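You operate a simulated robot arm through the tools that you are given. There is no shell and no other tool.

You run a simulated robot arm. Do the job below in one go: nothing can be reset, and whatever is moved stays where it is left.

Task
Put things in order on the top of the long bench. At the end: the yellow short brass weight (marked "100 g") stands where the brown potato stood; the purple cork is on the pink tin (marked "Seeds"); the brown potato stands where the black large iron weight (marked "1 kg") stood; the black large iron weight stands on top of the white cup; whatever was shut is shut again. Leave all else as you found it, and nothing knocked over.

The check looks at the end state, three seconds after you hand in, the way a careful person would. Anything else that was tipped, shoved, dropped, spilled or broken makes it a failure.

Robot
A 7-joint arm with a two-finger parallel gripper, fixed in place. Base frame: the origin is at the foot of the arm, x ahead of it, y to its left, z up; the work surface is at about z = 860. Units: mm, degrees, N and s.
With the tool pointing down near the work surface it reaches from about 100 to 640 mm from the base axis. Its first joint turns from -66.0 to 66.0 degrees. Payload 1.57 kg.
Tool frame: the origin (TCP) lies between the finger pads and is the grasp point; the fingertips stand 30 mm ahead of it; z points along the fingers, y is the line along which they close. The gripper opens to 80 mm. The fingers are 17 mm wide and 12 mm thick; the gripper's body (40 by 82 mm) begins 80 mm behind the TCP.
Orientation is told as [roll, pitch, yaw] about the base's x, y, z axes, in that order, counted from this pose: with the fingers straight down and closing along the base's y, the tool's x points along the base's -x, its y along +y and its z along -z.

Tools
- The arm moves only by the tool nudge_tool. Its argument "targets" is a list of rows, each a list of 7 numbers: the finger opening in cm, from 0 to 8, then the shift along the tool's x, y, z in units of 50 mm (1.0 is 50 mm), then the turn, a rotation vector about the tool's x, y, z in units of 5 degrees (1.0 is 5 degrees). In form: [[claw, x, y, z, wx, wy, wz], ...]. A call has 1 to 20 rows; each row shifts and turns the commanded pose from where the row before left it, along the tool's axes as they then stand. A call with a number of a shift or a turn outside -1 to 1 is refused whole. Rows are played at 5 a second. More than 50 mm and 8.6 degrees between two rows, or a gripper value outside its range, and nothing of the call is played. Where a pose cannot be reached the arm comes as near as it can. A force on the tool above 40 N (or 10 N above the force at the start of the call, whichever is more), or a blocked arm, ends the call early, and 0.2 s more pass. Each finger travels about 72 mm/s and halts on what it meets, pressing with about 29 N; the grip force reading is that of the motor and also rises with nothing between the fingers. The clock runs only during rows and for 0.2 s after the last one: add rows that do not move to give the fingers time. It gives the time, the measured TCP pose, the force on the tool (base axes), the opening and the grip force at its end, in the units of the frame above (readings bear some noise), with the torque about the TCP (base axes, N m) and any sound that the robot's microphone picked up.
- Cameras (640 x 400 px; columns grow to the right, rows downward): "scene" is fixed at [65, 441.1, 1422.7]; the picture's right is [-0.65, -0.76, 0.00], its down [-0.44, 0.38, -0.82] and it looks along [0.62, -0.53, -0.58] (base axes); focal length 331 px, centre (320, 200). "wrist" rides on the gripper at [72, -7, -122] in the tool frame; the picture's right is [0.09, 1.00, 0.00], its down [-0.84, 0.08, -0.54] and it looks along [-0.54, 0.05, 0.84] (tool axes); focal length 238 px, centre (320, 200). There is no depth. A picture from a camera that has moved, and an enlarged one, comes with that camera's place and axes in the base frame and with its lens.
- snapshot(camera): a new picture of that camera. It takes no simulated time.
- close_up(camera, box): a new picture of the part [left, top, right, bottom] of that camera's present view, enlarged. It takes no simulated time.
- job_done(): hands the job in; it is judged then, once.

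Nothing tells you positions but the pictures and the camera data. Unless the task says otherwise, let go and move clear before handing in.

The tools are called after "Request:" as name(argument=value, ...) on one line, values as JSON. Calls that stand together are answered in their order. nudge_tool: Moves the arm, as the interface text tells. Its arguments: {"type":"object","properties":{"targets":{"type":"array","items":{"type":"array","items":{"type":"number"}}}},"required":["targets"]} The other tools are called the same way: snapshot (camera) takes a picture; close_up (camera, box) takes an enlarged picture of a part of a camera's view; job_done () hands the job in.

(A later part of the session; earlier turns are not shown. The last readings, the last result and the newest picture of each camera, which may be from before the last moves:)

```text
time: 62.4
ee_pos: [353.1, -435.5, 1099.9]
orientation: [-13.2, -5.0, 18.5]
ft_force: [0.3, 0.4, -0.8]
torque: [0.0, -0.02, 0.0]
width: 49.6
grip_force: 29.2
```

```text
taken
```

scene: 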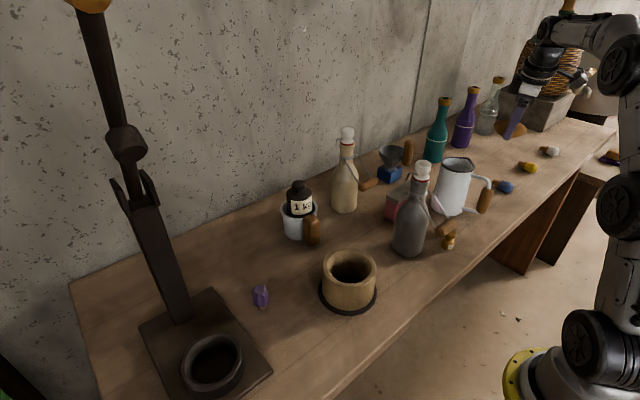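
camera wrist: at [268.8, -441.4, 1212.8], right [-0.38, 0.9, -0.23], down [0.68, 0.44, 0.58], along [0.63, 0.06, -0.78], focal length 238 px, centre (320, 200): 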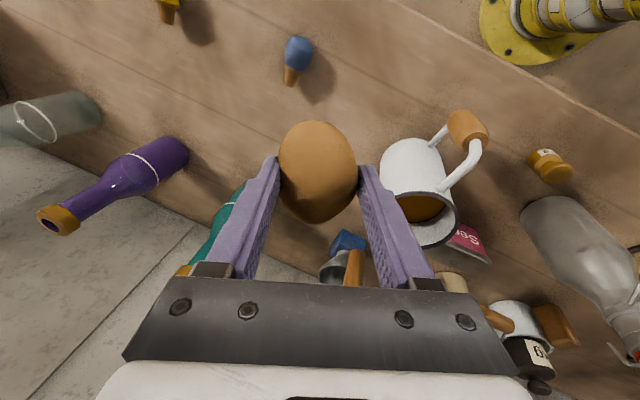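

The potato is over the target spot with nothing in the way. I'll lower it straight down to about 27 mm above the table and check.

Request:
nudge_tool(targets=[[3, 0.0536, 0.145, 0.658, 0, 0, 0], [3, 0.0536, 0.145, 0.658, 0, 0, 0], [3, 0.0536, 0.145, 0.658, 0, 0, 0], [3, 0.0536, 0.145, 0.658, 0, 0, 0], [3, 0.0536, 0.145, 0.658, 0, 0, 0], [3, 0, 0, 0, 0, 0, 0]])

Request:
snapshot(camera="wrist")

Request:
close_up(camera="scene", box=[440, 100, 560, 220])

```text
time: 63.8
ee_pos: [356.5, -435.1, 931.3]
orientation: [-13.1, -5.1, 18.4]
ft_force: [0.5, 0.6, -1.2]
torque: [0.0, -0.01, -0.01]
width: 49.7
grip_force: 29.2
```

```text
taken
camera wrist: at [272.1, -440.5, 1042.3], right [-0.37, 0.9, -0.23], down [0.68, 0.44, 0.58], along [0.63, 0.06, -0.78], focal length 238 px, centre (320, 200)
```

wrist: 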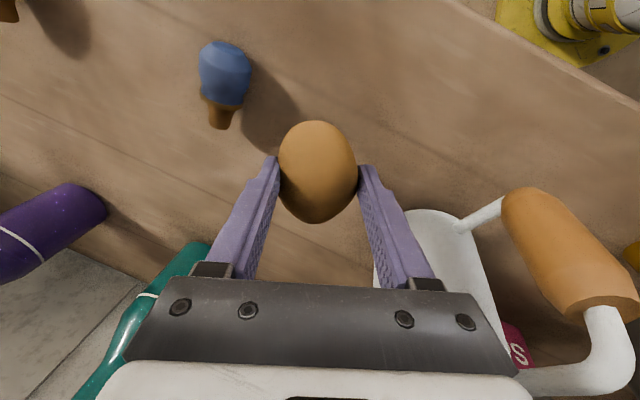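

```text
3.33 times, centred on (500, 160) of scene
camera zoom: at [65.0, 441.1, 1422.8], right [-0.65, -0.76, 0.0], down [-0.44, 0.38, -0.82], along [0.62, -0.53, -0.58], focal length 1105 px, centre (-280, 333)
```

zoom: 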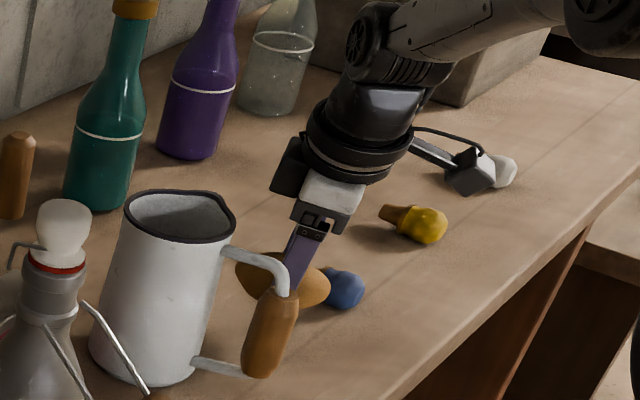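

Request:
nudge_tool(targets=[[3, 0.03, 0.04, 0.2, 0, 0, 0], [3, 0.025, 0.035, 0.18, 0, 0, 0], [3, 0.015, 0.02, 0.1, 0, 0, 0], [3, 0, 0, 0, 0, 0, 0], [3, 0, 0, 0, 0, 0, 0]])

Request:
nudge_tool(targets=[[3, 0, 0.01, 0.04, 0, 0, 0], [3, 0, 0, 0, 0, 0, 0], [3, 0, 0, 0, 0, 0, 0]])

Request:
snapshot(camera="wrist")

Request:
close_up(camera="scene", box=[450, 130, 540, 220])

```text
time: 65.0
ee_pos: [356.1, -435.4, 905.9]
orientation: [-13.0, -5.1, 18.4]
ft_force: [0.1, -0.2, -2.0]
torque: [0.0, -0.02, 0.02]
width: 49.6
grip_force: 28.9
```

```text
time: 65.8
ee_pos: [356.9, -437.6, 904.6]
orientation: [-13.0, -5.0, 18.4]
ft_force: [0.7, 0.4, -0.9]
torque: [0.01, 0.02, 0.0]
width: 49.9
grip_force: 29.2
```

```text
taken
camera wrist: at [271.7, -441.9, 1017.3], right [-0.37, 0.9, -0.23], down [0.68, 0.44, 0.58], along [0.63, 0.06, -0.78], focal length 238 px, centre (320, 200)
```

wrist: 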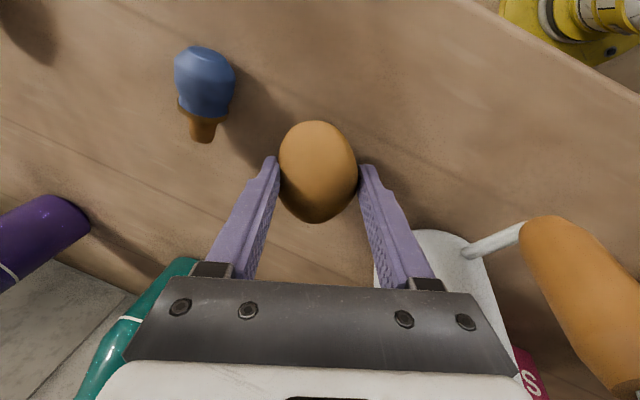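

```text
4.44 times, centred on (495, 175) of scene
camera zoom: at [65.0, 441.1, 1422.8], right [-0.65, -0.76, 0.0], down [-0.44, 0.38, -0.82], along [0.62, -0.53, -0.58], focal length 1473 px, centre (-458, 311)
```

zoom: 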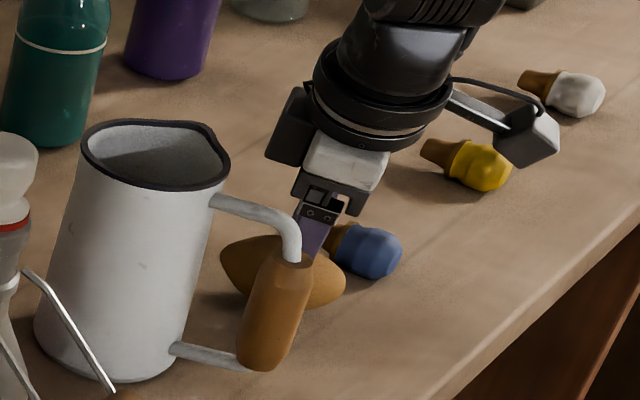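

Request:
nudge_tool(targets=[[3, 0.003, 0.007, 0.029, 0, 0, 0], [3, 0, 0, 0, 0, 0, 0], [3, 0, 0, 0, 0, 0, 0]])

Request:
nudge_tool(targets=[[3, 0.002, 0.005, 0.02, 0, 0, 0], [3, 0, 0, 0, 0, 0, 0], [3, 0, 0, 0, 0, 0, 0]])

```text
time: 66.6
ee_pos: [356.0, -437.6, 903.4]
orientation: [-13.1, -5.2, 18.3]
ft_force: [-0.8, 1.5, 3.3]
torque: [0.01, 0.09, 0.01]
width: 49.9
grip_force: 29.0
```

```text
time: 67.4
ee_pos: [357.2, -437.3, 903.4]
orientation: [-13.2, -5.2, 18.4]
ft_force: [-1.5, 3.9, 9.9]
torque: [0.08, 0.21, -0.06]
width: 49.5
grip_force: 28.6
```

The potato has touched down (force reversed). I'll ease back about 1 mm, then open gently and retreat along the tool axis.

Request:
nudge_tool(targets=[[3, -0.002, -0.005, -0.02, 0, 0, 0], [3, 0, 0, 0, 0, 0, 0], [5.2, 0, 0, 0, 0, 0, 0], [5.4, 0, 0, 0, 0, 0, 0], [5.8, 0, 0, 0, 0, 0, 0], [6.2, 0, 0, 0, 0, 0, 0], [6.6, 0, 0, 0, 0, 0, 0], [6.6, 0, 0, 0, 0, 0, 0]])

Request:
snapshot(camera="wrist")

Request:
close_up(camera="scene", box=[450, 130, 540, 220])

```text
time: 69.2
ee_pos: [356.2, -438.1, 904.2]
orientation: [-13.1, -5.1, 18.4]
ft_force: [0.7, 0.0, -0.5]
torque: [-0.03, 0.01, -0.01]
width: 65.7
grip_force: 0.0
```

```text
taken
camera wrist: at [271.8, -442.7, 1015.8], right [-0.37, 0.9, -0.23], down [0.68, 0.44, 0.58], along [0.63, 0.06, -0.78], focal length 238 px, centre (320, 200)
```

wrist: 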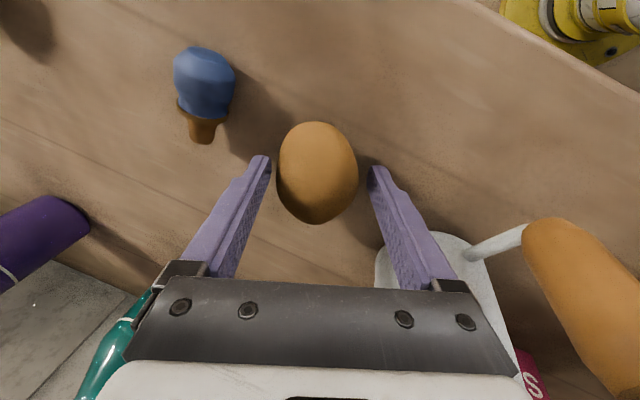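

```text
4.44 times, centred on (495, 175) of scene
camera zoom: at [65.0, 441.1, 1422.7], right [-0.65, -0.76, 0.0], down [-0.44, 0.38, -0.82], along [0.62, -0.53, -0.58], focal length 1473 px, centre (-458, 311)
```

zoom: 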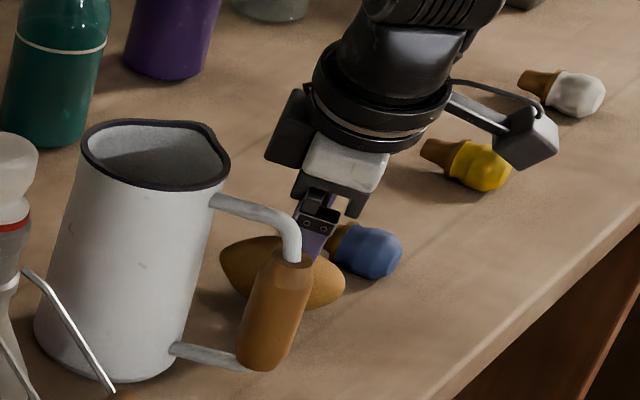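

The potato rests still. I'll retreat along the tool axis and look at it.

Request:
nudge_tool(targets=[[6.6, 0, 0, -0.3, 0, 0, 0], [6.8, 0, 0, -0.7, 0, 0, 0], [7, 0, 0, -0.9, 0, 0, 0], [7, 0, 0, -0.9, 0, 0, 0], [7, 0, 0, -0.9, 0, 0, 0], [7, 0, 0, 0, 0, 0, 0]])

Request:
snapshot(camera="wrist")

Request:
close_up(camera="scene", box=[420, 120, 540, 240])

```text
time: 70.6
ee_pos: [328.5, -402.4, 1083.8]
orientation: [-13.1, -5.1, 18.3]
ft_force: [-0.5, 0.0, 0.5]
torque: [0.0, -0.04, -0.01]
width: 69.9
grip_force: 0.0
```

```text
taken
camera wrist: at [243.1, -407.8, 1196.3], right [-0.37, 0.9, -0.23], down [0.68, 0.44, 0.58], along [0.63, 0.06, -0.78], focal length 238 px, centre (320, 200)
```

wrist: 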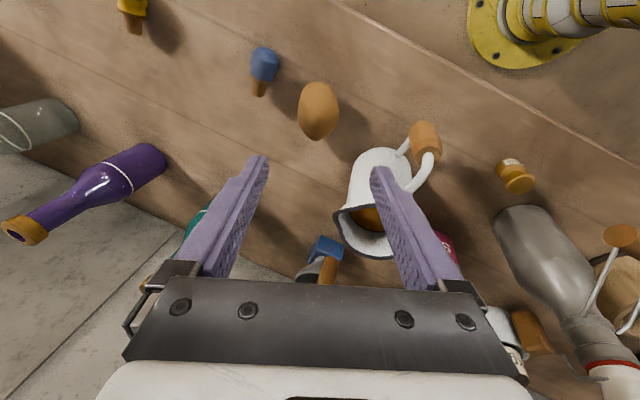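

```text
3.33 times, centred on (480, 180) of scene
camera zoom: at [65.0, 441.1, 1422.7], right [-0.65, -0.76, 0.0], down [-0.44, 0.38, -0.82], along [0.62, -0.53, -0.58], focal length 1105 px, centre (-213, 267)
```

zoom: 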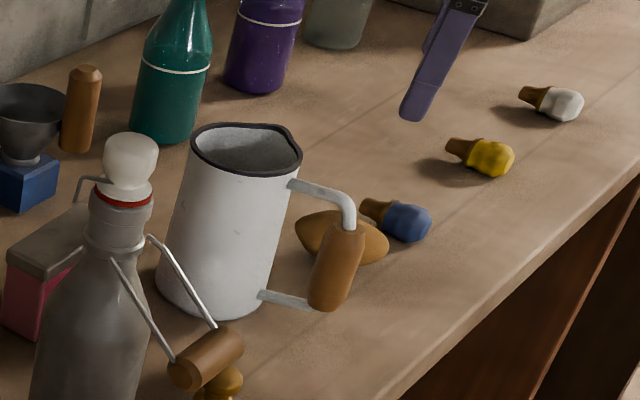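

The potato now stands at about (360, -441), where the black weight stood. Next the brass weight near (320, -179): I'll straighten the tool and go take a closer look at it and the bottle's bail handle beside it.

Request:
nudge_tool(targets=[[7, 0, 0, 0, -0.869, 0.34, 0], [7, 0, 0, 0, -0.869, 0.34, 0], [7, 0, 0, 0, -0.869, 0.34, 0], [7, 0.135, 0.69, 0.147, 0, 0, 0], [7, 0.135, 0.69, 0.147, 0, 0, 0], [7, 0.135, 0.69, 0.147, 0, 0, 0], [7, 0.135, 0.69, 0.147, 0, 0, 0], [7, 0.135, 0.69, 0.147, 0, 0, 0], [7, 0.135, 0.69, 0.147, 0, 0, 0], [7, 0, 0, 0, 0, 0, 0]])

Request:
snapshot(camera="wrist")

Request:
close_up(camera="wrist", box=[260, 120, 420, 220])

Request:
close_up(camera="scene", box=[420, 200, 490, 260])

```text
time: 72.8
ee_pos: [226.3, -216.5, 1038.2]
orientation: [-0.1, -0.1, 17.9]
ft_force: [-0.2, 0.0, -0.5]
torque: [0.01, 0.0, 0.0]
width: 69.9
grip_force: 0.0
```

```text
taken
camera wrist: at [159.4, -245.2, 1159.8], right [-0.39, 0.92, 0.0], down [0.77, 0.33, 0.54], along [0.5, 0.21, -0.84], focal length 238 px, centre (320, 200)
```

wrist: 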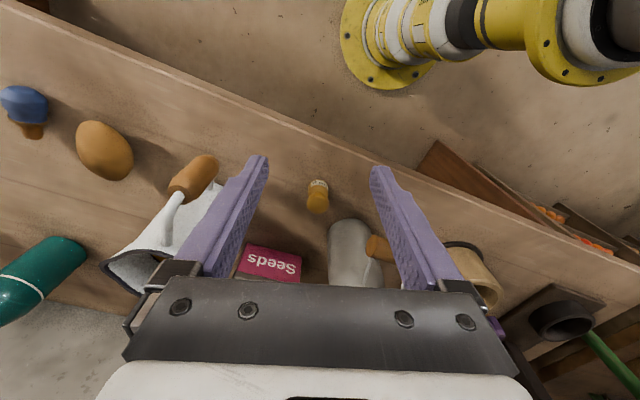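

```text
4.00 times, centred on (340, 170) of wrist
camera zoom: at [159.4, -245.2, 1159.8], right [-0.39, 0.92, 0.0], down [0.77, 0.33, 0.54], along [0.5, 0.21, -0.84], focal length 953 px, centre (240, 320)
```

zoom: 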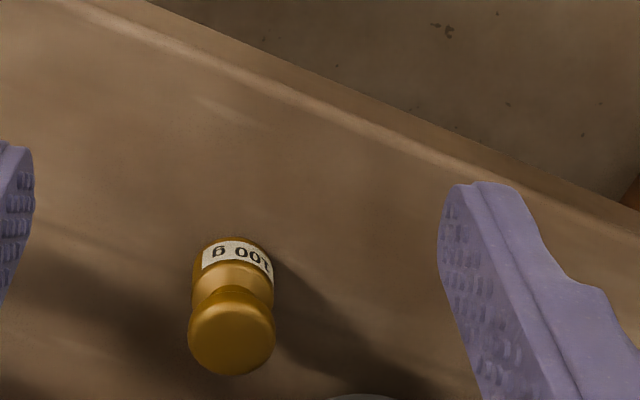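

```text
6.67 times, centred on (455, 230) of scene
camera zoom: at [65.0, 441.2, 1422.7], right [-0.65, -0.76, 0.0], down [-0.44, 0.38, -0.82], along [0.62, -0.53, -0.58], focal length 2209 px, centre (-580, 0)
```

zoom: 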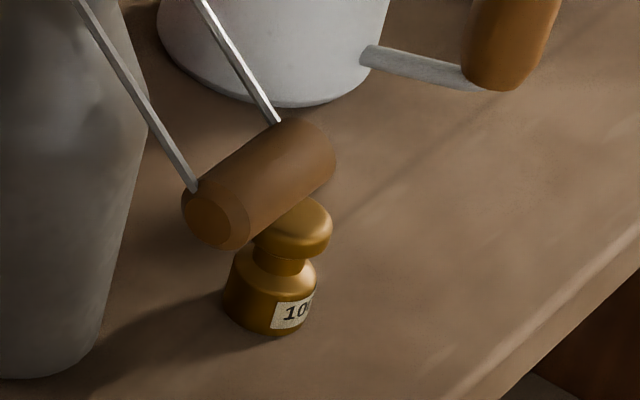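

The brass weight stands at about (320.6, -179): body and knob both ≈29 mm wide, top near z 907; the bottle's bail handle ends near y -131 at z≈980. I'll turn and tilt the tool so the gripper body leans away from that handle, and move to a pre-grasp point.

Request:
nudge_tool(targets=[[7, 0, 0, 0, 0, 0, -0.978], [6.5, 0, 0, 0, 0, 0, -0.978], [6, 0, 0, 0, 0, 0, -0.978], [5.5, 0, 0, 0, 0, 0, -0.978], [5, 0, 0, 0, 0, 0, -0.978], [5, 0, 0, 0, 0, 0, -0.978], [5, 0, 0, 0, 0, 0, -0.978], [5, 0, 0, 0, 0, 0, -0.978], [5, 0, 0, 0, 0, 0, -0.978], [5, 0, 0, 0, 0, -0.933, 0], [5, 0, 0, 0, 0, -0.933, 0], [5, 0, 0, 0, 0, -0.933, 0], [5, -0.253, -0.437, 0.349, 0, 0, 0], [5, -0.253, -0.437, 0.349, 0, 0, 0], [5, -0.253, -0.437, 0.349, 0, 0, 0], [5, 0, 0, 0, 0, 0, 0]])

Request:
snapshot(camera="wrist")

Request:
close_up(camera="wrist", box=[250, 80, 410, 200])

Request:
close_up(camera="scene", box=[380, 130, 500, 270])

```text
time: 76.2
ee_pos: [307.8, -205.1, 996.9]
orientation: [0.0, -14.1, 61.8]
ft_force: [-0.5, -0.7, 0.1]
torque: [-0.02, 0.0, 0.0]
width: 49.8
grip_force: 0.0
```

```text
taken
camera wrist: at [266.5, -294.6, 1096.9], right [-0.92, 0.39, -0.02], down [0.25, 0.64, 0.73], along [0.3, 0.66, -0.68], focal length 238 px, centre (320, 200)
```

wrist: 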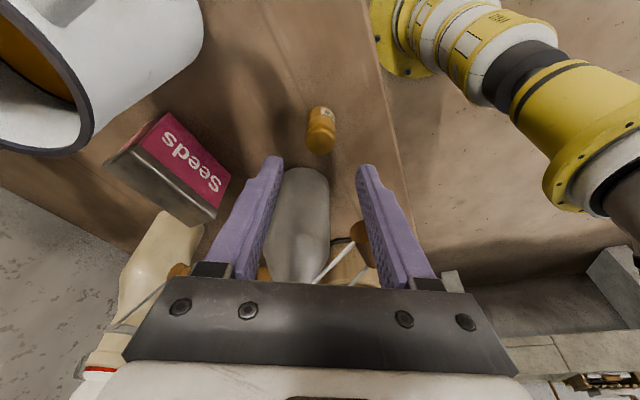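

```text
3.33 times, centred on (330, 140) of wrist
camera zoom: at [266.5, -294.6, 1096.9], right [-0.92, 0.39, -0.02], down [0.25, 0.64, 0.73], along [0.3, 0.66, -0.68], focal length 794 px, centre (287, 400)
```

zoom: 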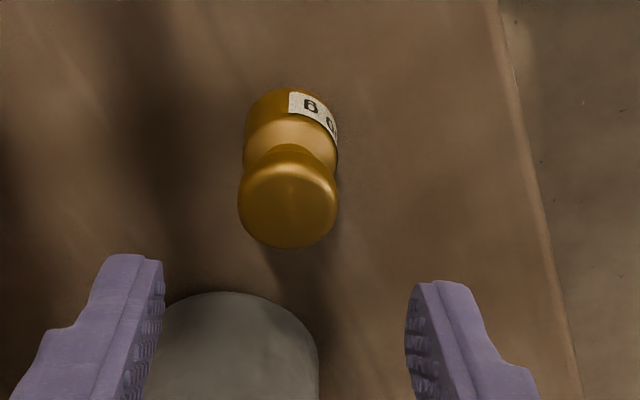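

```text
2.86 times, centred on (440, 200) of scene
camera zoom: at [65.0, 441.1, 1422.7], right [-0.65, -0.76, 0.0], down [-0.44, 0.38, -0.82], along [0.62, -0.53, -0.58], focal length 947 px, centre (-23, 200)
```

zoom: 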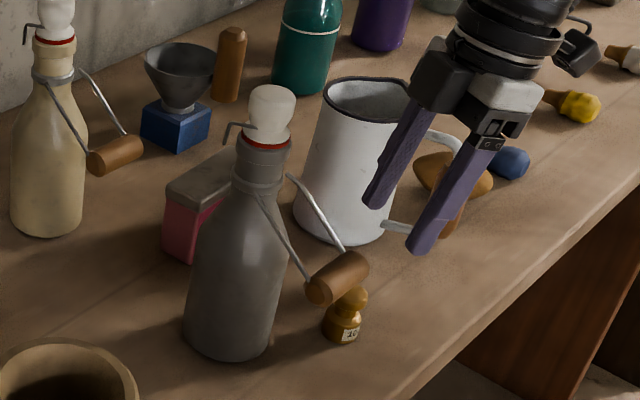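

The brass weight is exactly on the tool's approach axis. I'll go 80 mm along it, then look again.

Request:
nudge_tool(targets=[[5, 0, 0, 0.5, 0, 0, 0], [5, 0, 0, 0.5, 0, 0, 0], [5, 0, 0, 0.4, 0, 0, 0], [5, 0, 0, 0, 0, 0, 0]])

Request:
snapshot(camera="wrist")

Request:
close_up(camera="scene", box=[400, 170, 500, 270])

```text
time: 77.2
ee_pos: [314.3, -189.3, 929.3]
orientation: [-0.1, -14.1, 61.8]
ft_force: [0.3, 0.0, -0.5]
torque: [-0.03, 0.01, -0.01]
width: 50.1
grip_force: 0.0
```

```text
taken
camera wrist: at [273.9, -280.3, 1029.2], right [-0.92, 0.39, -0.02], down [0.25, 0.64, 0.73], along [0.3, 0.67, -0.68], focal length 238 px, centre (320, 200)
```

wrist: 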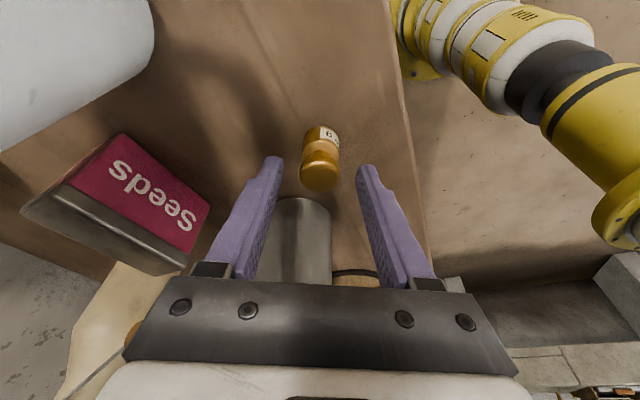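

```text
4.00 times, centred on (450, 220) of scene
camera zoom: at [65.0, 441.1, 1422.7], right [-0.65, -0.76, 0.0], down [-0.44, 0.38, -0.82], along [0.62, -0.53, -0.58], focal length 1326 px, centre (-200, 120)
```

zoom: 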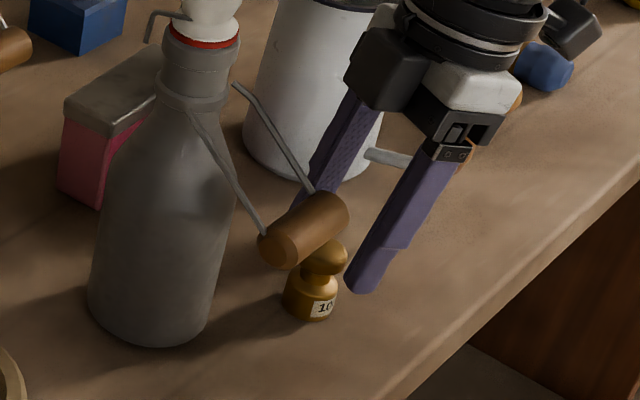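

Request:
nudge_tool(targets=[[5, -0.01, -0.01, 0.2, 0, 0, 0], [5, 0, 0, 0.2, 0, 0, 0], [5, 0, 0, 0.18, 0, 0, 0], [5, 0, 0, 0, 0, 0, 0]])

Request:
close_up(camera="wrist", box=[240, 100, 400, 240])

Request:
close_up(camera="scene", box=[410, 180, 500, 260])

```text
time: 78.2
ee_pos: [319.1, -184.1, 899.8]
orientation: [-0.1, -14.1, 61.8]
ft_force: [0.2, 0.3, -1.1]
torque: [0.02, 0.02, -0.01]
width: 49.6
grip_force: 0.0
```

```text
2.86 times, centred on (320, 170) of wrist
camera zoom: at [278.3, -274.3, 1001.8], right [-0.92, 0.39, -0.02], down [0.25, 0.64, 0.73], along [0.3, 0.66, -0.68], focal length 681 px, centre (320, 286)
```

zoom: 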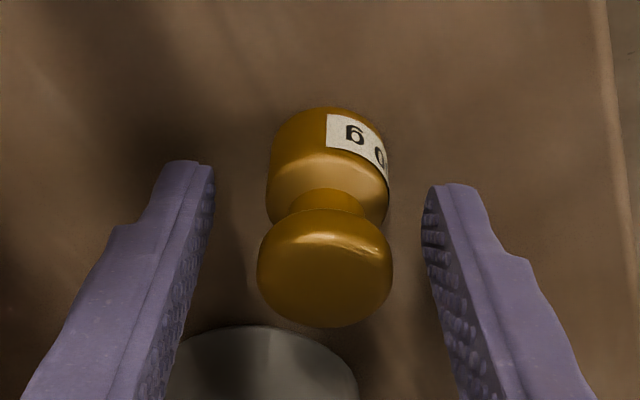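

```text
5.00 times, centred on (455, 220) of scene
camera zoom: at [65.0, 441.1, 1422.7], right [-0.65, -0.76, 0.0], down [-0.44, 0.38, -0.82], along [0.62, -0.53, -0.58], focal length 1657 px, centre (-355, 100)
```

zoom: 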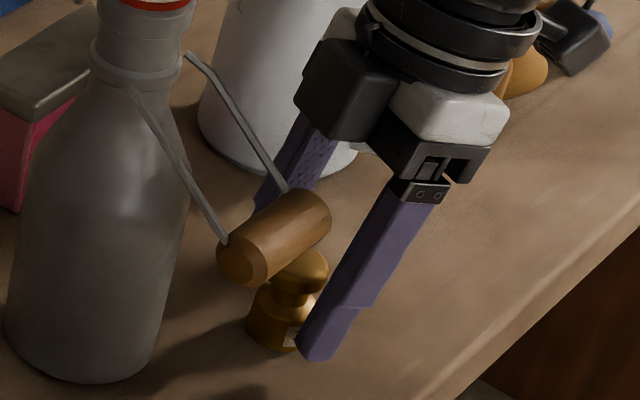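

The brass weight is centred between the fingers with clearance from the bail handle. Closing on it now.

Request:
nudge_tool(targets=[[4, 0, 0, 0, 0, 0, 0], [3, 0, 0, 0, 0, 0, 0], [2, 0, 0, 0, 0, 0, 0], [1.5, 0, 0, 0, 0, 0, 0], [1.5, 0, 0, 0, 0, 0, 0]])

Request:
close_up(camera="wrist", box=[240, 100, 400, 240])

Request:
close_up(camera="scene", box=[410, 180, 500, 260])

```text
time: 79.4
ee_pos: [319.1, -184.4, 901.0]
orientation: [-0.1, -14.1, 61.9]
ft_force: [0.2, 0.4, 0.3]
torque: [-0.02, 0.0, 0.01]
width: 27.8
grip_force: 28.7
```

```text
2.86 times, centred on (320, 170) of wrist
camera zoom: at [278.2, -274.3, 1001.9], right [-0.92, 0.39, -0.02], down [0.25, 0.64, 0.73], along [0.3, 0.66, -0.68], focal length 681 px, centre (320, 286)
```

zoom: 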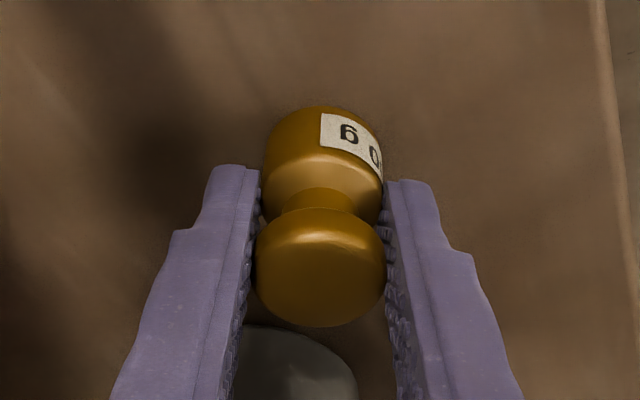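

```text
5.00 times, centred on (455, 220) of scene
camera zoom: at [65.0, 441.1, 1422.7], right [-0.65, -0.76, 0.0], down [-0.44, 0.38, -0.82], along [0.62, -0.53, -0.58], focal length 1657 px, centre (-355, 100)
```

zoom: 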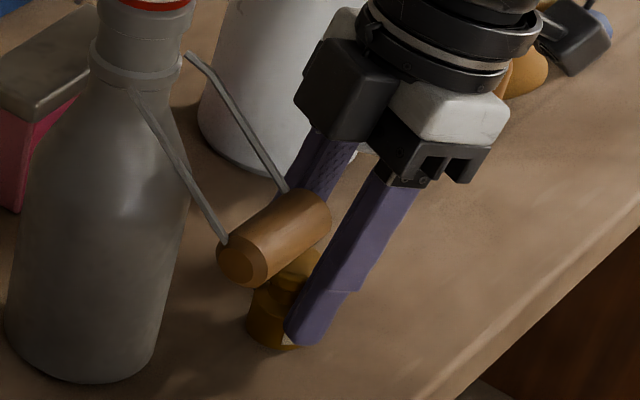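

The brass weight is gripped (27.8 mm). I'll lift it back along the tool axis, away from the bail handle, and check the hold.

Request:
nudge_tool(targets=[[1.5, 0, 0, -0.15, 0, 0, 0], [1.5, 0, 0, -0.4, 0, 0, 0], [1.5, 0, 0, -0.75, 0, 0, 0], [1.5, 0, 0, -0.85, 0, 0, 0], [1.5, 0, 0, -0.85, 0, 0, 0], [1.5, 0, 0, 0, 0, 0, 0]])

Request:
close_up(camera="wrist", box=[240, 100, 400, 240])

Request:
close_up(camera="scene", box=[380, 100, 520, 260])

```text
time: 80.8
ee_pos: [301.5, -216.5, 1044.8]
orientation: [-0.1, -14.1, 61.9]
ft_force: [0.5, -0.3, -1.9]
torque: [0.01, -0.02, -0.01]
width: 27.9
grip_force: 29.1
```

```text
2.86 times, centred on (320, 170) of wrist
camera zoom: at [261.1, -306.4, 1145.3], right [-0.92, 0.39, -0.02], down [0.25, 0.64, 0.73], along [0.3, 0.66, -0.68], focal length 681 px, centre (320, 286)
```

zoom: 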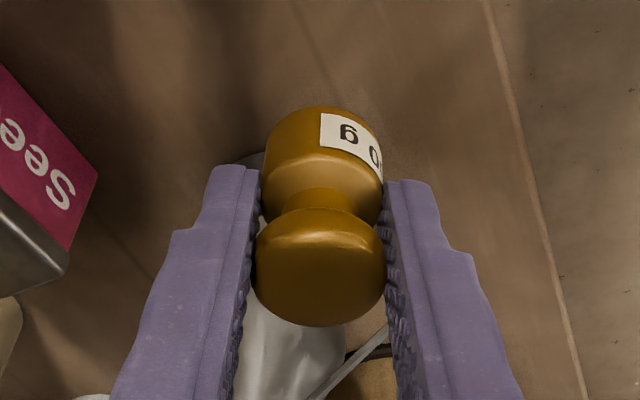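

```text
2.50 times, centred on (450, 180) of scene
camera zoom: at [65.0, 441.1, 1422.7], right [-0.65, -0.76, 0.0], down [-0.44, 0.38, -0.82], along [0.62, -0.53, -0.58], focal length 828 px, centre (-5, 250)
```

zoom: 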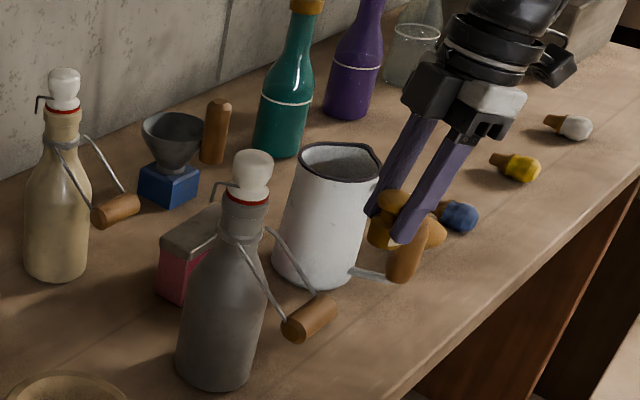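

The brass weight is held with the same pose in the fingers. Now I carry it high around the grey bottle and through the gap toward the mug's side of the bench.

Request:
nudge_tool(targets=[[1.5, -0.217, -0.047, -0.763, 0, 0, 0], [1.5, -0.217, -0.047, -0.763, 0, 0, 0], [1.5, -0.217, -0.047, -0.763, 0, 0, 0], [1.5, -0.3615, -0.5945, 0.09, 0, 0, 0], [1.5, -0.3615, -0.5945, 0.09, 0, 0, 0], [1.5, -0.3615, -0.5945, 0.09, 0, 0, 0], [1.5, -0.3615, -0.5945, 0.09, 0, 0, 0], [1.5, -0.5835, 0.093, 0.1455, 0, 0, 0], [1.5, -0.5835, 0.093, 0.1455, 0, 0, 0], [1.5, -0.5835, 0.093, 0.1455, 0, 0, 0], [1.5, -0.5835, 0.093, 0.1455, 0, 0, 0], [1.5, -0.7036, 0.34, 0.1756, 0, 0, 0], [1.5, -0.7036, 0.34, 0.1756, 0, 0, 0], [1.5, -0.7036, 0.34, 0.1756, 0, 0, 0], [1.5, -0.7036, 0.34, 0.1756, 0, 0, 0], [1.5, -0.7036, 0.34, 0.1756, 0, 0, 0], [1.5, 0, 0, 0, 0, 0, 0]])

Request:
snapshot(camera="scene")

Request:
snapshot(camera="wrist")

```text
time: 84.4
ee_pos: [499.3, 108.4, 1165.1]
orientation: [0.0, -14.0, 61.9]
ft_force: [0.3, -0.3, -0.2]
torque: [0.0, 0.01, 0.0]
width: 27.9
grip_force: 29.6
```

```text
taken
```

scene: 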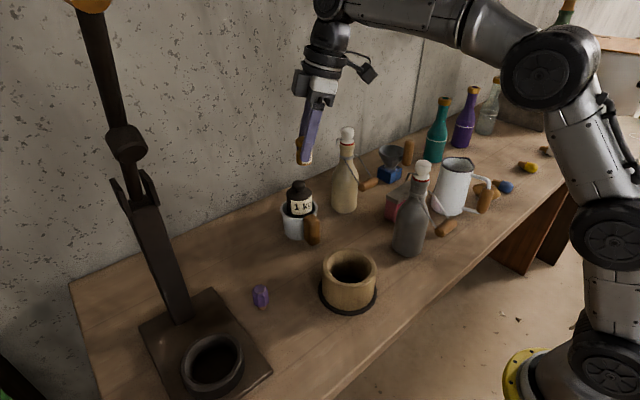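

```text
taken
camera wrist: at [458.2, 18.7, 1264.9], right [-0.92, 0.39, -0.02], down [0.25, 0.64, 0.73], along [0.3, 0.66, -0.68], focal length 238 px, centre (320, 200)
```

wrist: 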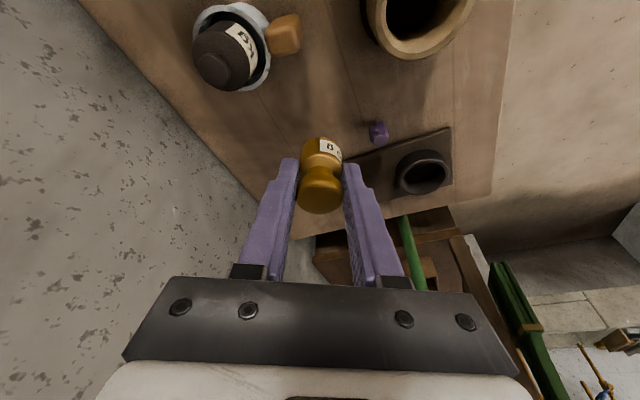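

The brass weight is on the mug side, well clear. I'll rotate the tool about the vertical so its tilt points outward toward the potato's old spot, then move to the pre-place point.

Request:
nudge_tool(targets=[[1.5, 0, 0, 0, 0.2345, 0, 0.94], [1.5, 0, 0, 0, 0.2345, 0, 0.94], [1.5, 0, 0, 0, 0.2345, 0, 0.94], [1.5, 0, 0, 0, 0.2345, 0, 0.94], [1.5, 0, 0, 0, 0.2345, 0, 0.94], [1.5, 0, 0, 0, 0.2345, 0, 0.94], [1.5, 0, 0, 0, 0.2345, 0, 0.94], [1.5, 0, 0, 0, 0.2345, 0, 0.94], [1.5, 0, 0, 0, 0.2345, 0, 0.94], [1.5, -0.38, 0.18, 0.67, 0, 0, 0], [1.5, -0.38, 0.18, 0.67, 0, 0, 0], [1.5, -0.38, 0.18, 0.67, 0, 0, 0], [1.5, -0.38, 0.18, 0.67, 0, 0, 0], [1.5, -0.38, 0.18, 0.67, 0, 0, 0], [1.5, -0.38, 0.18, 0.67, 0, 0, 0], [1.5, 0, 0, 0, 0, 0, 0]])

Request:
snapshot(camera="scene")

Request:
snapshot(camera="wrist")

```text
time: 87.8
ee_pos: [634.6, 208.1, 998.9]
orientation: [0.0, -14.1, 18.4]
ft_force: [0.1, 1.1, -1.2]
torque: [-0.01, 0.0, 0.02]
width: 27.8
grip_force: 28.7
```

```text
taken
```

scene: 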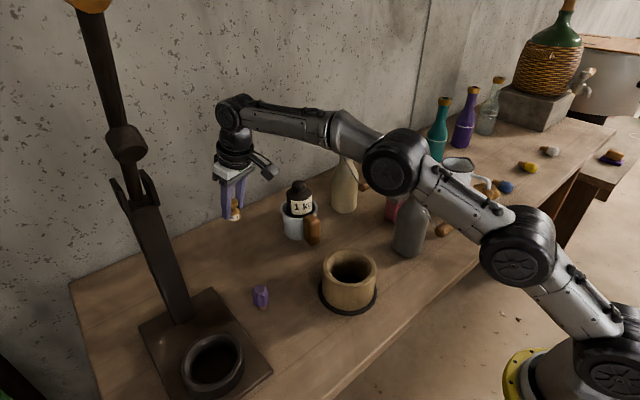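

```text
taken
camera wrist: at [541.2, 172.3, 1099.8], right [-0.4, 0.92, -0.02], down [0.62, 0.29, 0.73], along [0.68, 0.28, -0.68], focal length 238 px, centre (320, 200)
```

wrist: 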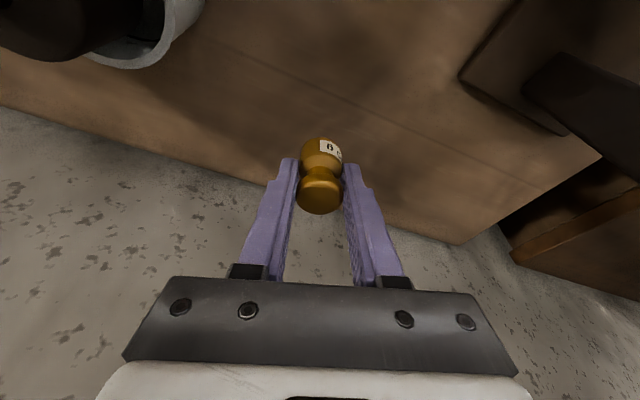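

The weight is right on the approach line to the potato's old spot (660, 219). Descending along the tool axis, then in small steps to touch-down.

Request:
nudge_tool(targets=[[1.5, 0, 0, 0.5, 0, 0, 0], [1.5, 0, 0, 0.6, 0, 0, 0], [1.5, 0, 0, 0.5, 0, 0, 0], [1.5, 0, 0, 0.2, 0, 0, 0], [1.5, 0, 0, 0, 0, 0, 0], [1.5, 0, 0, 0, 0, 0, 0]])

Request:
snapshot(camera="wrist")

Request:
close_up(camera="scene", box=[190, 160, 280, 270])

```text
time: 89.2
ee_pos: [653.8, 216.1, 912.7]
orientation: [0.0, -14.1, 18.3]
ft_force: [0.7, -0.6, -1.8]
torque: [-0.02, 0.02, -0.03]
width: 27.9
grip_force: 28.3
```

```text
taken
camera wrist: at [562.0, 178.7, 1013.2], right [-0.4, 0.92, -0.02], down [0.62, 0.29, 0.73], along [0.68, 0.28, -0.68], focal length 238 px, centre (320, 200)
```

wrist: 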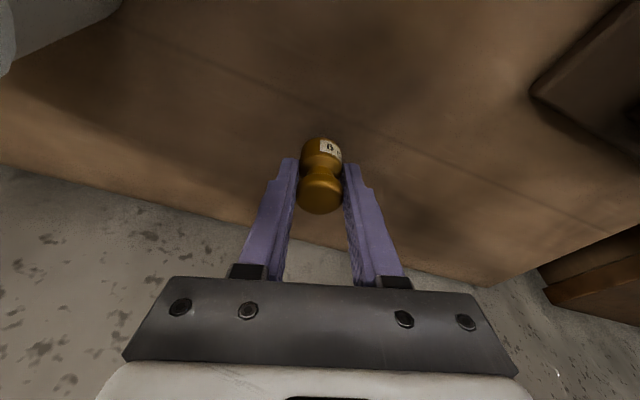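

```text
3.64 times, centred on (235, 215) of scene
camera zoom: at [65.0, 441.1, 1422.7], right [-0.65, -0.76, 0.0], down [-0.44, 0.38, -0.82], along [0.62, -0.53, -0.58], focal length 1205 px, centre (629, 146)
```

zoom: 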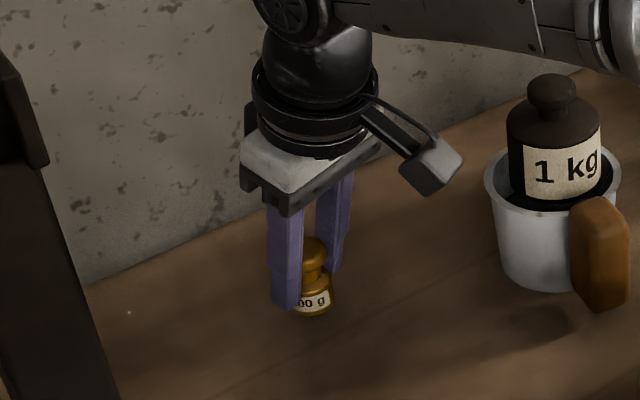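

Request:
nudge_tool(targets=[[1.5, 0, 0, 0.1, 0, 0, 0], [1.5, 0, 0, 0.08, 0, 0, 0], [1.5, 0, 0, 0, 0, 0, 0], [1.5, 0, 0, 0, 0, 0, 0]])

Request:
nudge_tool(targets=[[1.5, 0.005, 0, 0.02, 0, 0, 0], [1.5, 0, 0, 0, 0, 0, 0], [1.5, 0, 0, 0, 0, 0, 0]])

Request:
nudge_tool(targets=[[1.5, 0.005, 0, 0.02, 0, 0, 0], [1.5, 0, 0, 0, 0, 0, 0], [1.5, 0, 0, 0, 0, 0, 0]])

```text
time: 90.2
ee_pos: [657.5, 216.3, 902.7]
orientation: [0.1, -14.0, 18.4]
ft_force: [-0.2, -0.3, -1.2]
torque: [0.0, -0.02, 0.01]
width: 28.1
grip_force: 29.4
```

```text
time: 91.0
ee_pos: [657.5, 216.3, 902.1]
orientation: [-0.1, -14.1, 18.3]
ft_force: [-0.1, -0.5, -1.1]
torque: [0.0, 0.01, -0.01]
width: 27.9
grip_force: 29.0
```

```text
time: 91.8
ee_pos: [658.0, 216.9, 900.6]
orientation: [0.1, -14.2, 18.3]
ft_force: [-0.8, 0.8, 0.1]
torque: [-0.03, 0.04, 0.0]
width: 28.4
grip_force: 29.1
```

Request:
nudge_tool(targets=[[1.5, 0.003, 0, 0.013, 0, 0, 0], [1.5, 0, 0, 0, 0, 0, 0], [1.5, 0, 0, 0, 0, 0, 0]])

Request:
close_up(camera="scene", box=[200, 180, 270, 260])

Request:
close_up(camera="wrist", box=[260, 110, 380, 230])

```text
time: 92.6
ee_pos: [657.5, 218.2, 901.5]
orientation: [0.0, -14.2, 18.2]
ft_force: [-1.8, -0.4, 4.1]
torque: [-0.02, 0.11, -0.01]
width: 27.7
grip_force: 28.7
```

```text
5.00 times, centred on (235, 220) of scene
camera zoom: at [64.8, 441.1, 1422.8], right [-0.65, -0.76, 0.0], down [-0.44, 0.38, -0.82], along [0.62, -0.53, -0.58], focal length 1657 px, centre (745, 100)
```

zoom: 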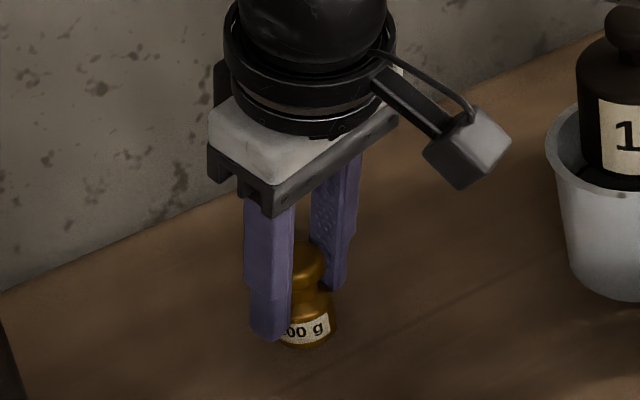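

```text
3.33 times, centred on (320, 170) of wrist
camera zoom: at [565.9, 180.2, 1001.5], right [-0.4, 0.92, -0.02], down [0.62, 0.29, 0.73], along [0.68, 0.28, -0.68], focal length 794 px, centre (320, 300)
```

zoom: 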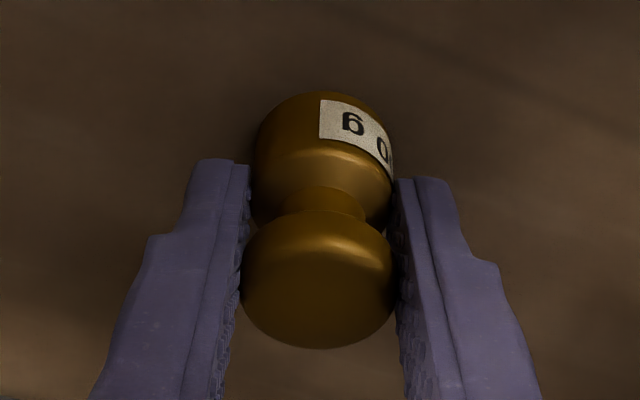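

It has touched down (+4 N). I'll ease off a touch and open gently, then check that it stands.

Request:
nudge_tool(targets=[[1.5, -0.003, 0, -0.01, 0, 0, 0], [1.5, 0, 0, 0, 0, 0, 0], [3, 0, 0, 0, 0, 0, 0], [3.2, 0, 0, 0, 0, 0, 0], [3.6, 0, 0, 0, 0, 0, 0], [4.2, 0, 0, 0, 0, 0, 0], [5, 0, 0, 0, 0, 0, 0], [5, 0, 0, 0, 0, 0, 0]])

Request:
close_up(camera="scene", box=[200, 180, 270, 260])

Request:
close_up(camera="wrist", box=[260, 110, 380, 230])

```text
time: 94.4
ee_pos: [657.3, 218.0, 901.3]
orientation: [0.0, -14.1, 18.3]
ft_force: [-0.3, -0.1, -0.3]
torque: [-0.02, 0.0, -0.01]
width: 49.9
grip_force: 0.2
```

```text
5.00 times, centred on (235, 220) of scene
camera zoom: at [65.0, 441.1, 1422.7], right [-0.65, -0.76, 0.0], down [-0.44, 0.38, -0.82], along [0.62, -0.53, -0.58], focal length 1657 px, centre (745, 100)
```

zoom: 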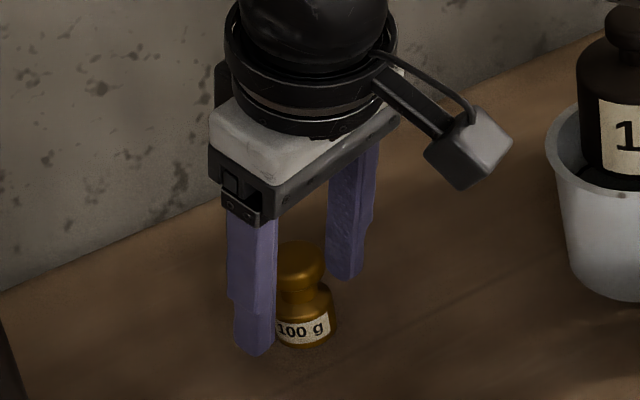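

```text
3.33 times, centred on (320, 170) of wrist
camera zoom: at [565.7, 180.0, 1001.2], right [-0.4, 0.92, -0.02], down [0.62, 0.29, 0.73], along [0.68, 0.28, -0.68], focal length 794 px, centre (320, 300)
```

zoom: 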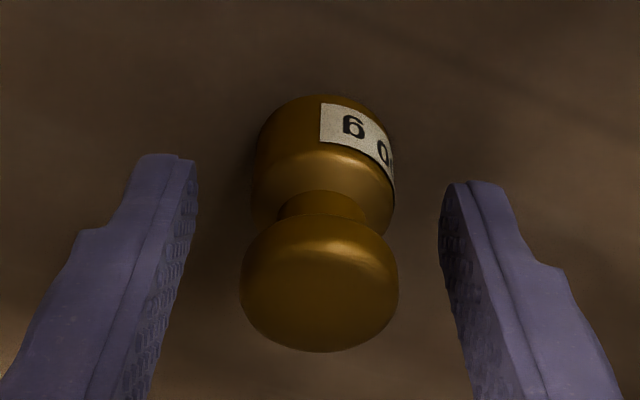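

The brass weight stands upright. I'll retreat along the tool axis and verify where it stands.

Request:
nudge_tool(targets=[[5, 0, 0, -0.3, 0, 0, 0], [5, 0, 0, -0.6, 0, 0, 0], [5, 0, 0, -0.8, 0, 0, 0], [5, 0, 0, -0.8, 0, 0, 0], [5, 0, 0, 0, 0, 0, 0]])

Request:
snapshot(camera="wrist")

Request:
snapshot(camera="scene")

```text
time: 95.6
ee_pos: [628.4, 210.0, 1022.3]
orientation: [0.0, -14.1, 18.3]
ft_force: [0.8, 1.0, 0.1]
torque: [0.01, -0.03, 0.02]
width: 50.0
grip_force: 0.0
```

```text
taken
camera wrist: at [536.2, 172.6, 1123.1], right [-0.4, 0.92, -0.02], down [0.62, 0.29, 0.73], along [0.68, 0.28, -0.68], focal length 238 px, centre (320, 200)
```

wrist: 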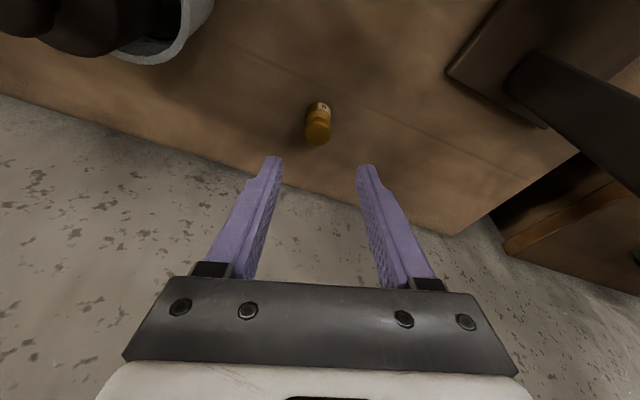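

```text
taken
```

scene: 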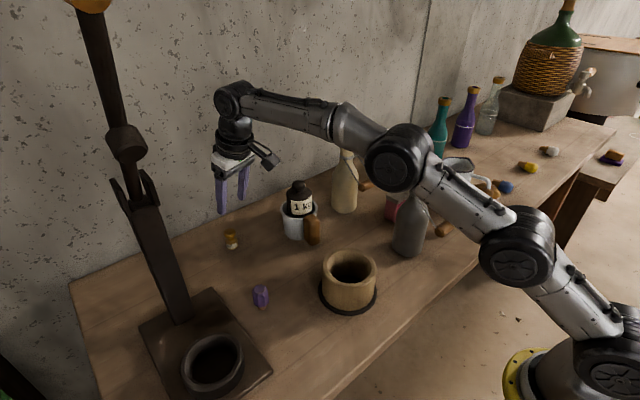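

The brass weight stands at the potato's old spot. Now the purple cork at about (459, 258): I'll move over it and straighten the tool.

Request:
nudge_tool(targets=[[5, 0.587, 0.394, -0.056, 0, 0, 0], [5, 0.587, 0.394, -0.056, 0, 0, 0], [5, 0.587, 0.394, -0.056, 0, 0, 0], [5, 0.587, 0.394, -0.056, 0, 0, 0], [5, 0.587, 0.394, -0.056, 0, 0, 0], [5, 0, 0, 0, 0, 0.933, 0], [5, 0, 0, 0, 0, 0.933, 0], [5, 0, 0, 0, 0, 0.933, 0], [5, 0, 0, 0, 0, 0, 0]])

Request:
snapshot(camera="wrist")

Request:
close_up(camera="wrist", box=[260, 80, 400, 200])

Request:
close_up(camera="scene", box=[190, 180, 320, 340])

```text
time: 97.6
ee_pos: [460.3, 255.4, 1000.2]
orientation: [-0.1, 0.1, 18.2]
ft_force: [0.0, 0.3, -0.1]
torque: [0.0, -0.01, 0.01]
width: 50.0
grip_force: 0.1
```

```text
taken
camera wrist: at [394.2, 227.0, 1121.6], right [-0.4, 0.92, 0.0], down [0.77, 0.34, 0.54], along [0.5, 0.22, -0.84], focal length 238 px, centre (320, 200)
```

wrist: 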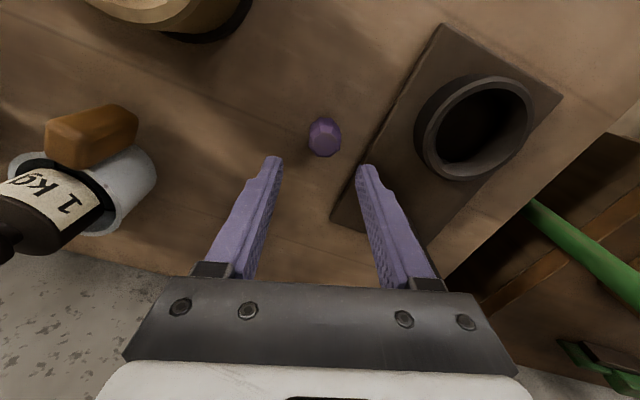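

```text
3.33 times, centred on (330, 140) of wrist
camera zoom: at [394.2, 227.0, 1121.6], right [-0.4, 0.92, 0.0], down [0.77, 0.34, 0.54], along [0.5, 0.22, -0.84], focal length 794 px, centre (287, 400)
```

zoom: 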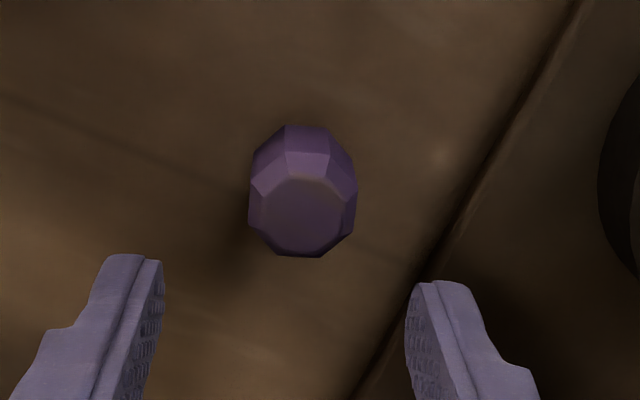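

```text
2.50 times, centred on (255, 260) of scene
camera zoom: at [65.0, 441.1, 1422.7], right [-0.65, -0.76, 0.0], down [-0.44, 0.38, -0.82], along [0.62, -0.53, -0.58], focal length 828 px, centre (482, 50)
```

zoom: 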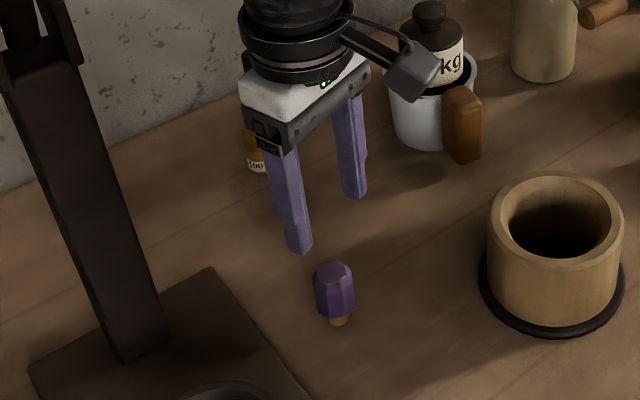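

The cork stands at about (461, 260.5), its flat facets facing the fingers. I'll shift 4 mm and descend in two stages.

Request:
nudge_tool(targets=[[4.8, -0.04, 0.078, 0.4, 0, 0, 0], [4.8, 0, 0, 0.5, 0, 0, 0], [4.8, 0, 0, 0.3, 0, 0, 0], [4.8, 0, 0, 0, 0, 0, 0]])

Request:
close_up(camera="wrist", box=[240, 90, 400, 220])

Request:
close_up(camera="scene", box=[210, 230, 310, 330])

```text
time: 98.6
ee_pos: [461.6, 259.8, 939.7]
orientation: [0.0, -0.1, 18.3]
ft_force: [-0.4, -0.9, -0.6]
torque: [0.02, -0.01, 0.0]
width: 48.0
grip_force: 0.1
```

```text
3.08 times, centred on (320, 155) of wrist
camera zoom: at [394.6, 231.9, 1060.8], right [-0.4, 0.92, 0.0], down [0.77, 0.34, 0.54], along [0.5, 0.22, -0.84], focal length 733 px, centre (320, 338)
```

zoom: 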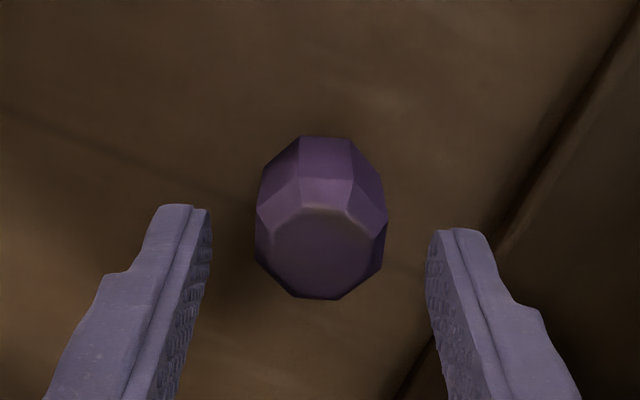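

```text
4.00 times, centred on (260, 280) of scene
camera zoom: at [65.0, 441.1, 1422.7], right [-0.65, -0.76, 0.0], down [-0.44, 0.38, -0.82], along [0.62, -0.53, -0.58], focal length 1326 px, centre (560, -120)
```

zoom: 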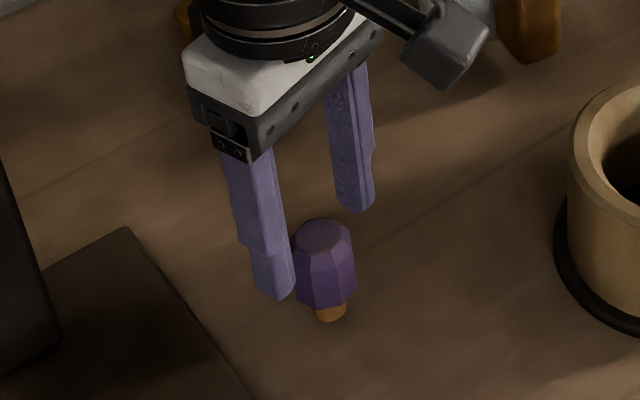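

Request:
nudge_tool(targets=[[4.8, 0, 0, 0.3, 0, 0, 0], [4.8, 0, 0, 0.3, 0, 0, 0], [4.8, 0, 0, 0.18, 0, 0, 0], [4.8, 0, 0, 0, 0, 0, 0]])

Request:
close_up(camera="wrist", box=[240, 110, 400, 240])

Request:
close_up(camera="scene", box=[220, 250, 300, 330])

```text
time: 99.6
ee_pos: [461.7, 260.4, 899.5]
orientation: [0.0, -0.1, 18.3]
ft_force: [-0.7, -1.2, -0.3]
torque: [-0.02, -0.01, -0.01]
width: 48.0
grip_force: 0.0
```

```text
3.08 times, centred on (320, 175) of wrist
camera zoom: at [394.9, 231.6, 1021.3], right [-0.4, 0.92, 0.0], down [0.77, 0.34, 0.54], along [0.5, 0.22, -0.84], focal length 733 px, centre (320, 277)
```

zoom: 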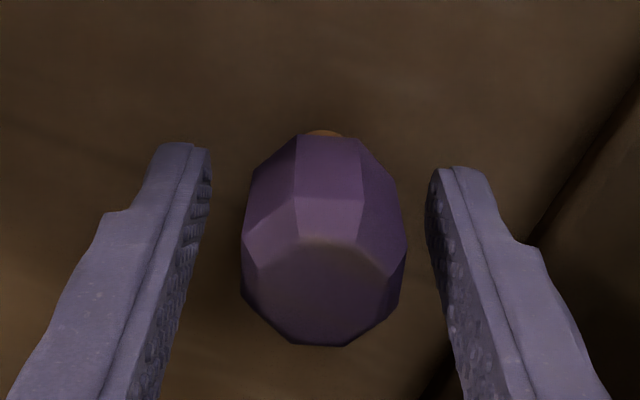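

```text
5.00 times, centred on (260, 290) of scene
camera zoom: at [65.0, 441.1, 1422.7], right [-0.65, -0.76, 0.0], down [-0.44, 0.38, -0.82], along [0.62, -0.53, -0.58], focal length 1657 px, centre (620, -250)
```

zoom: 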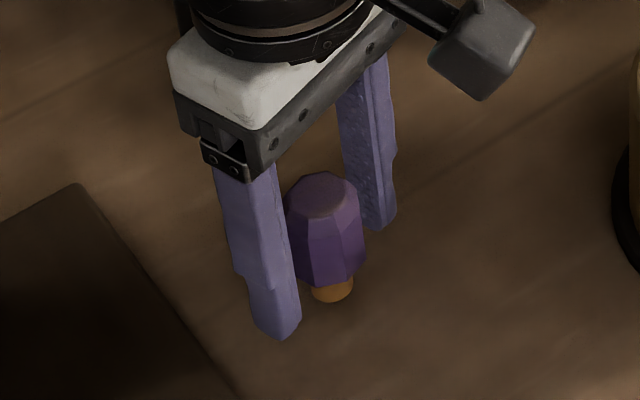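

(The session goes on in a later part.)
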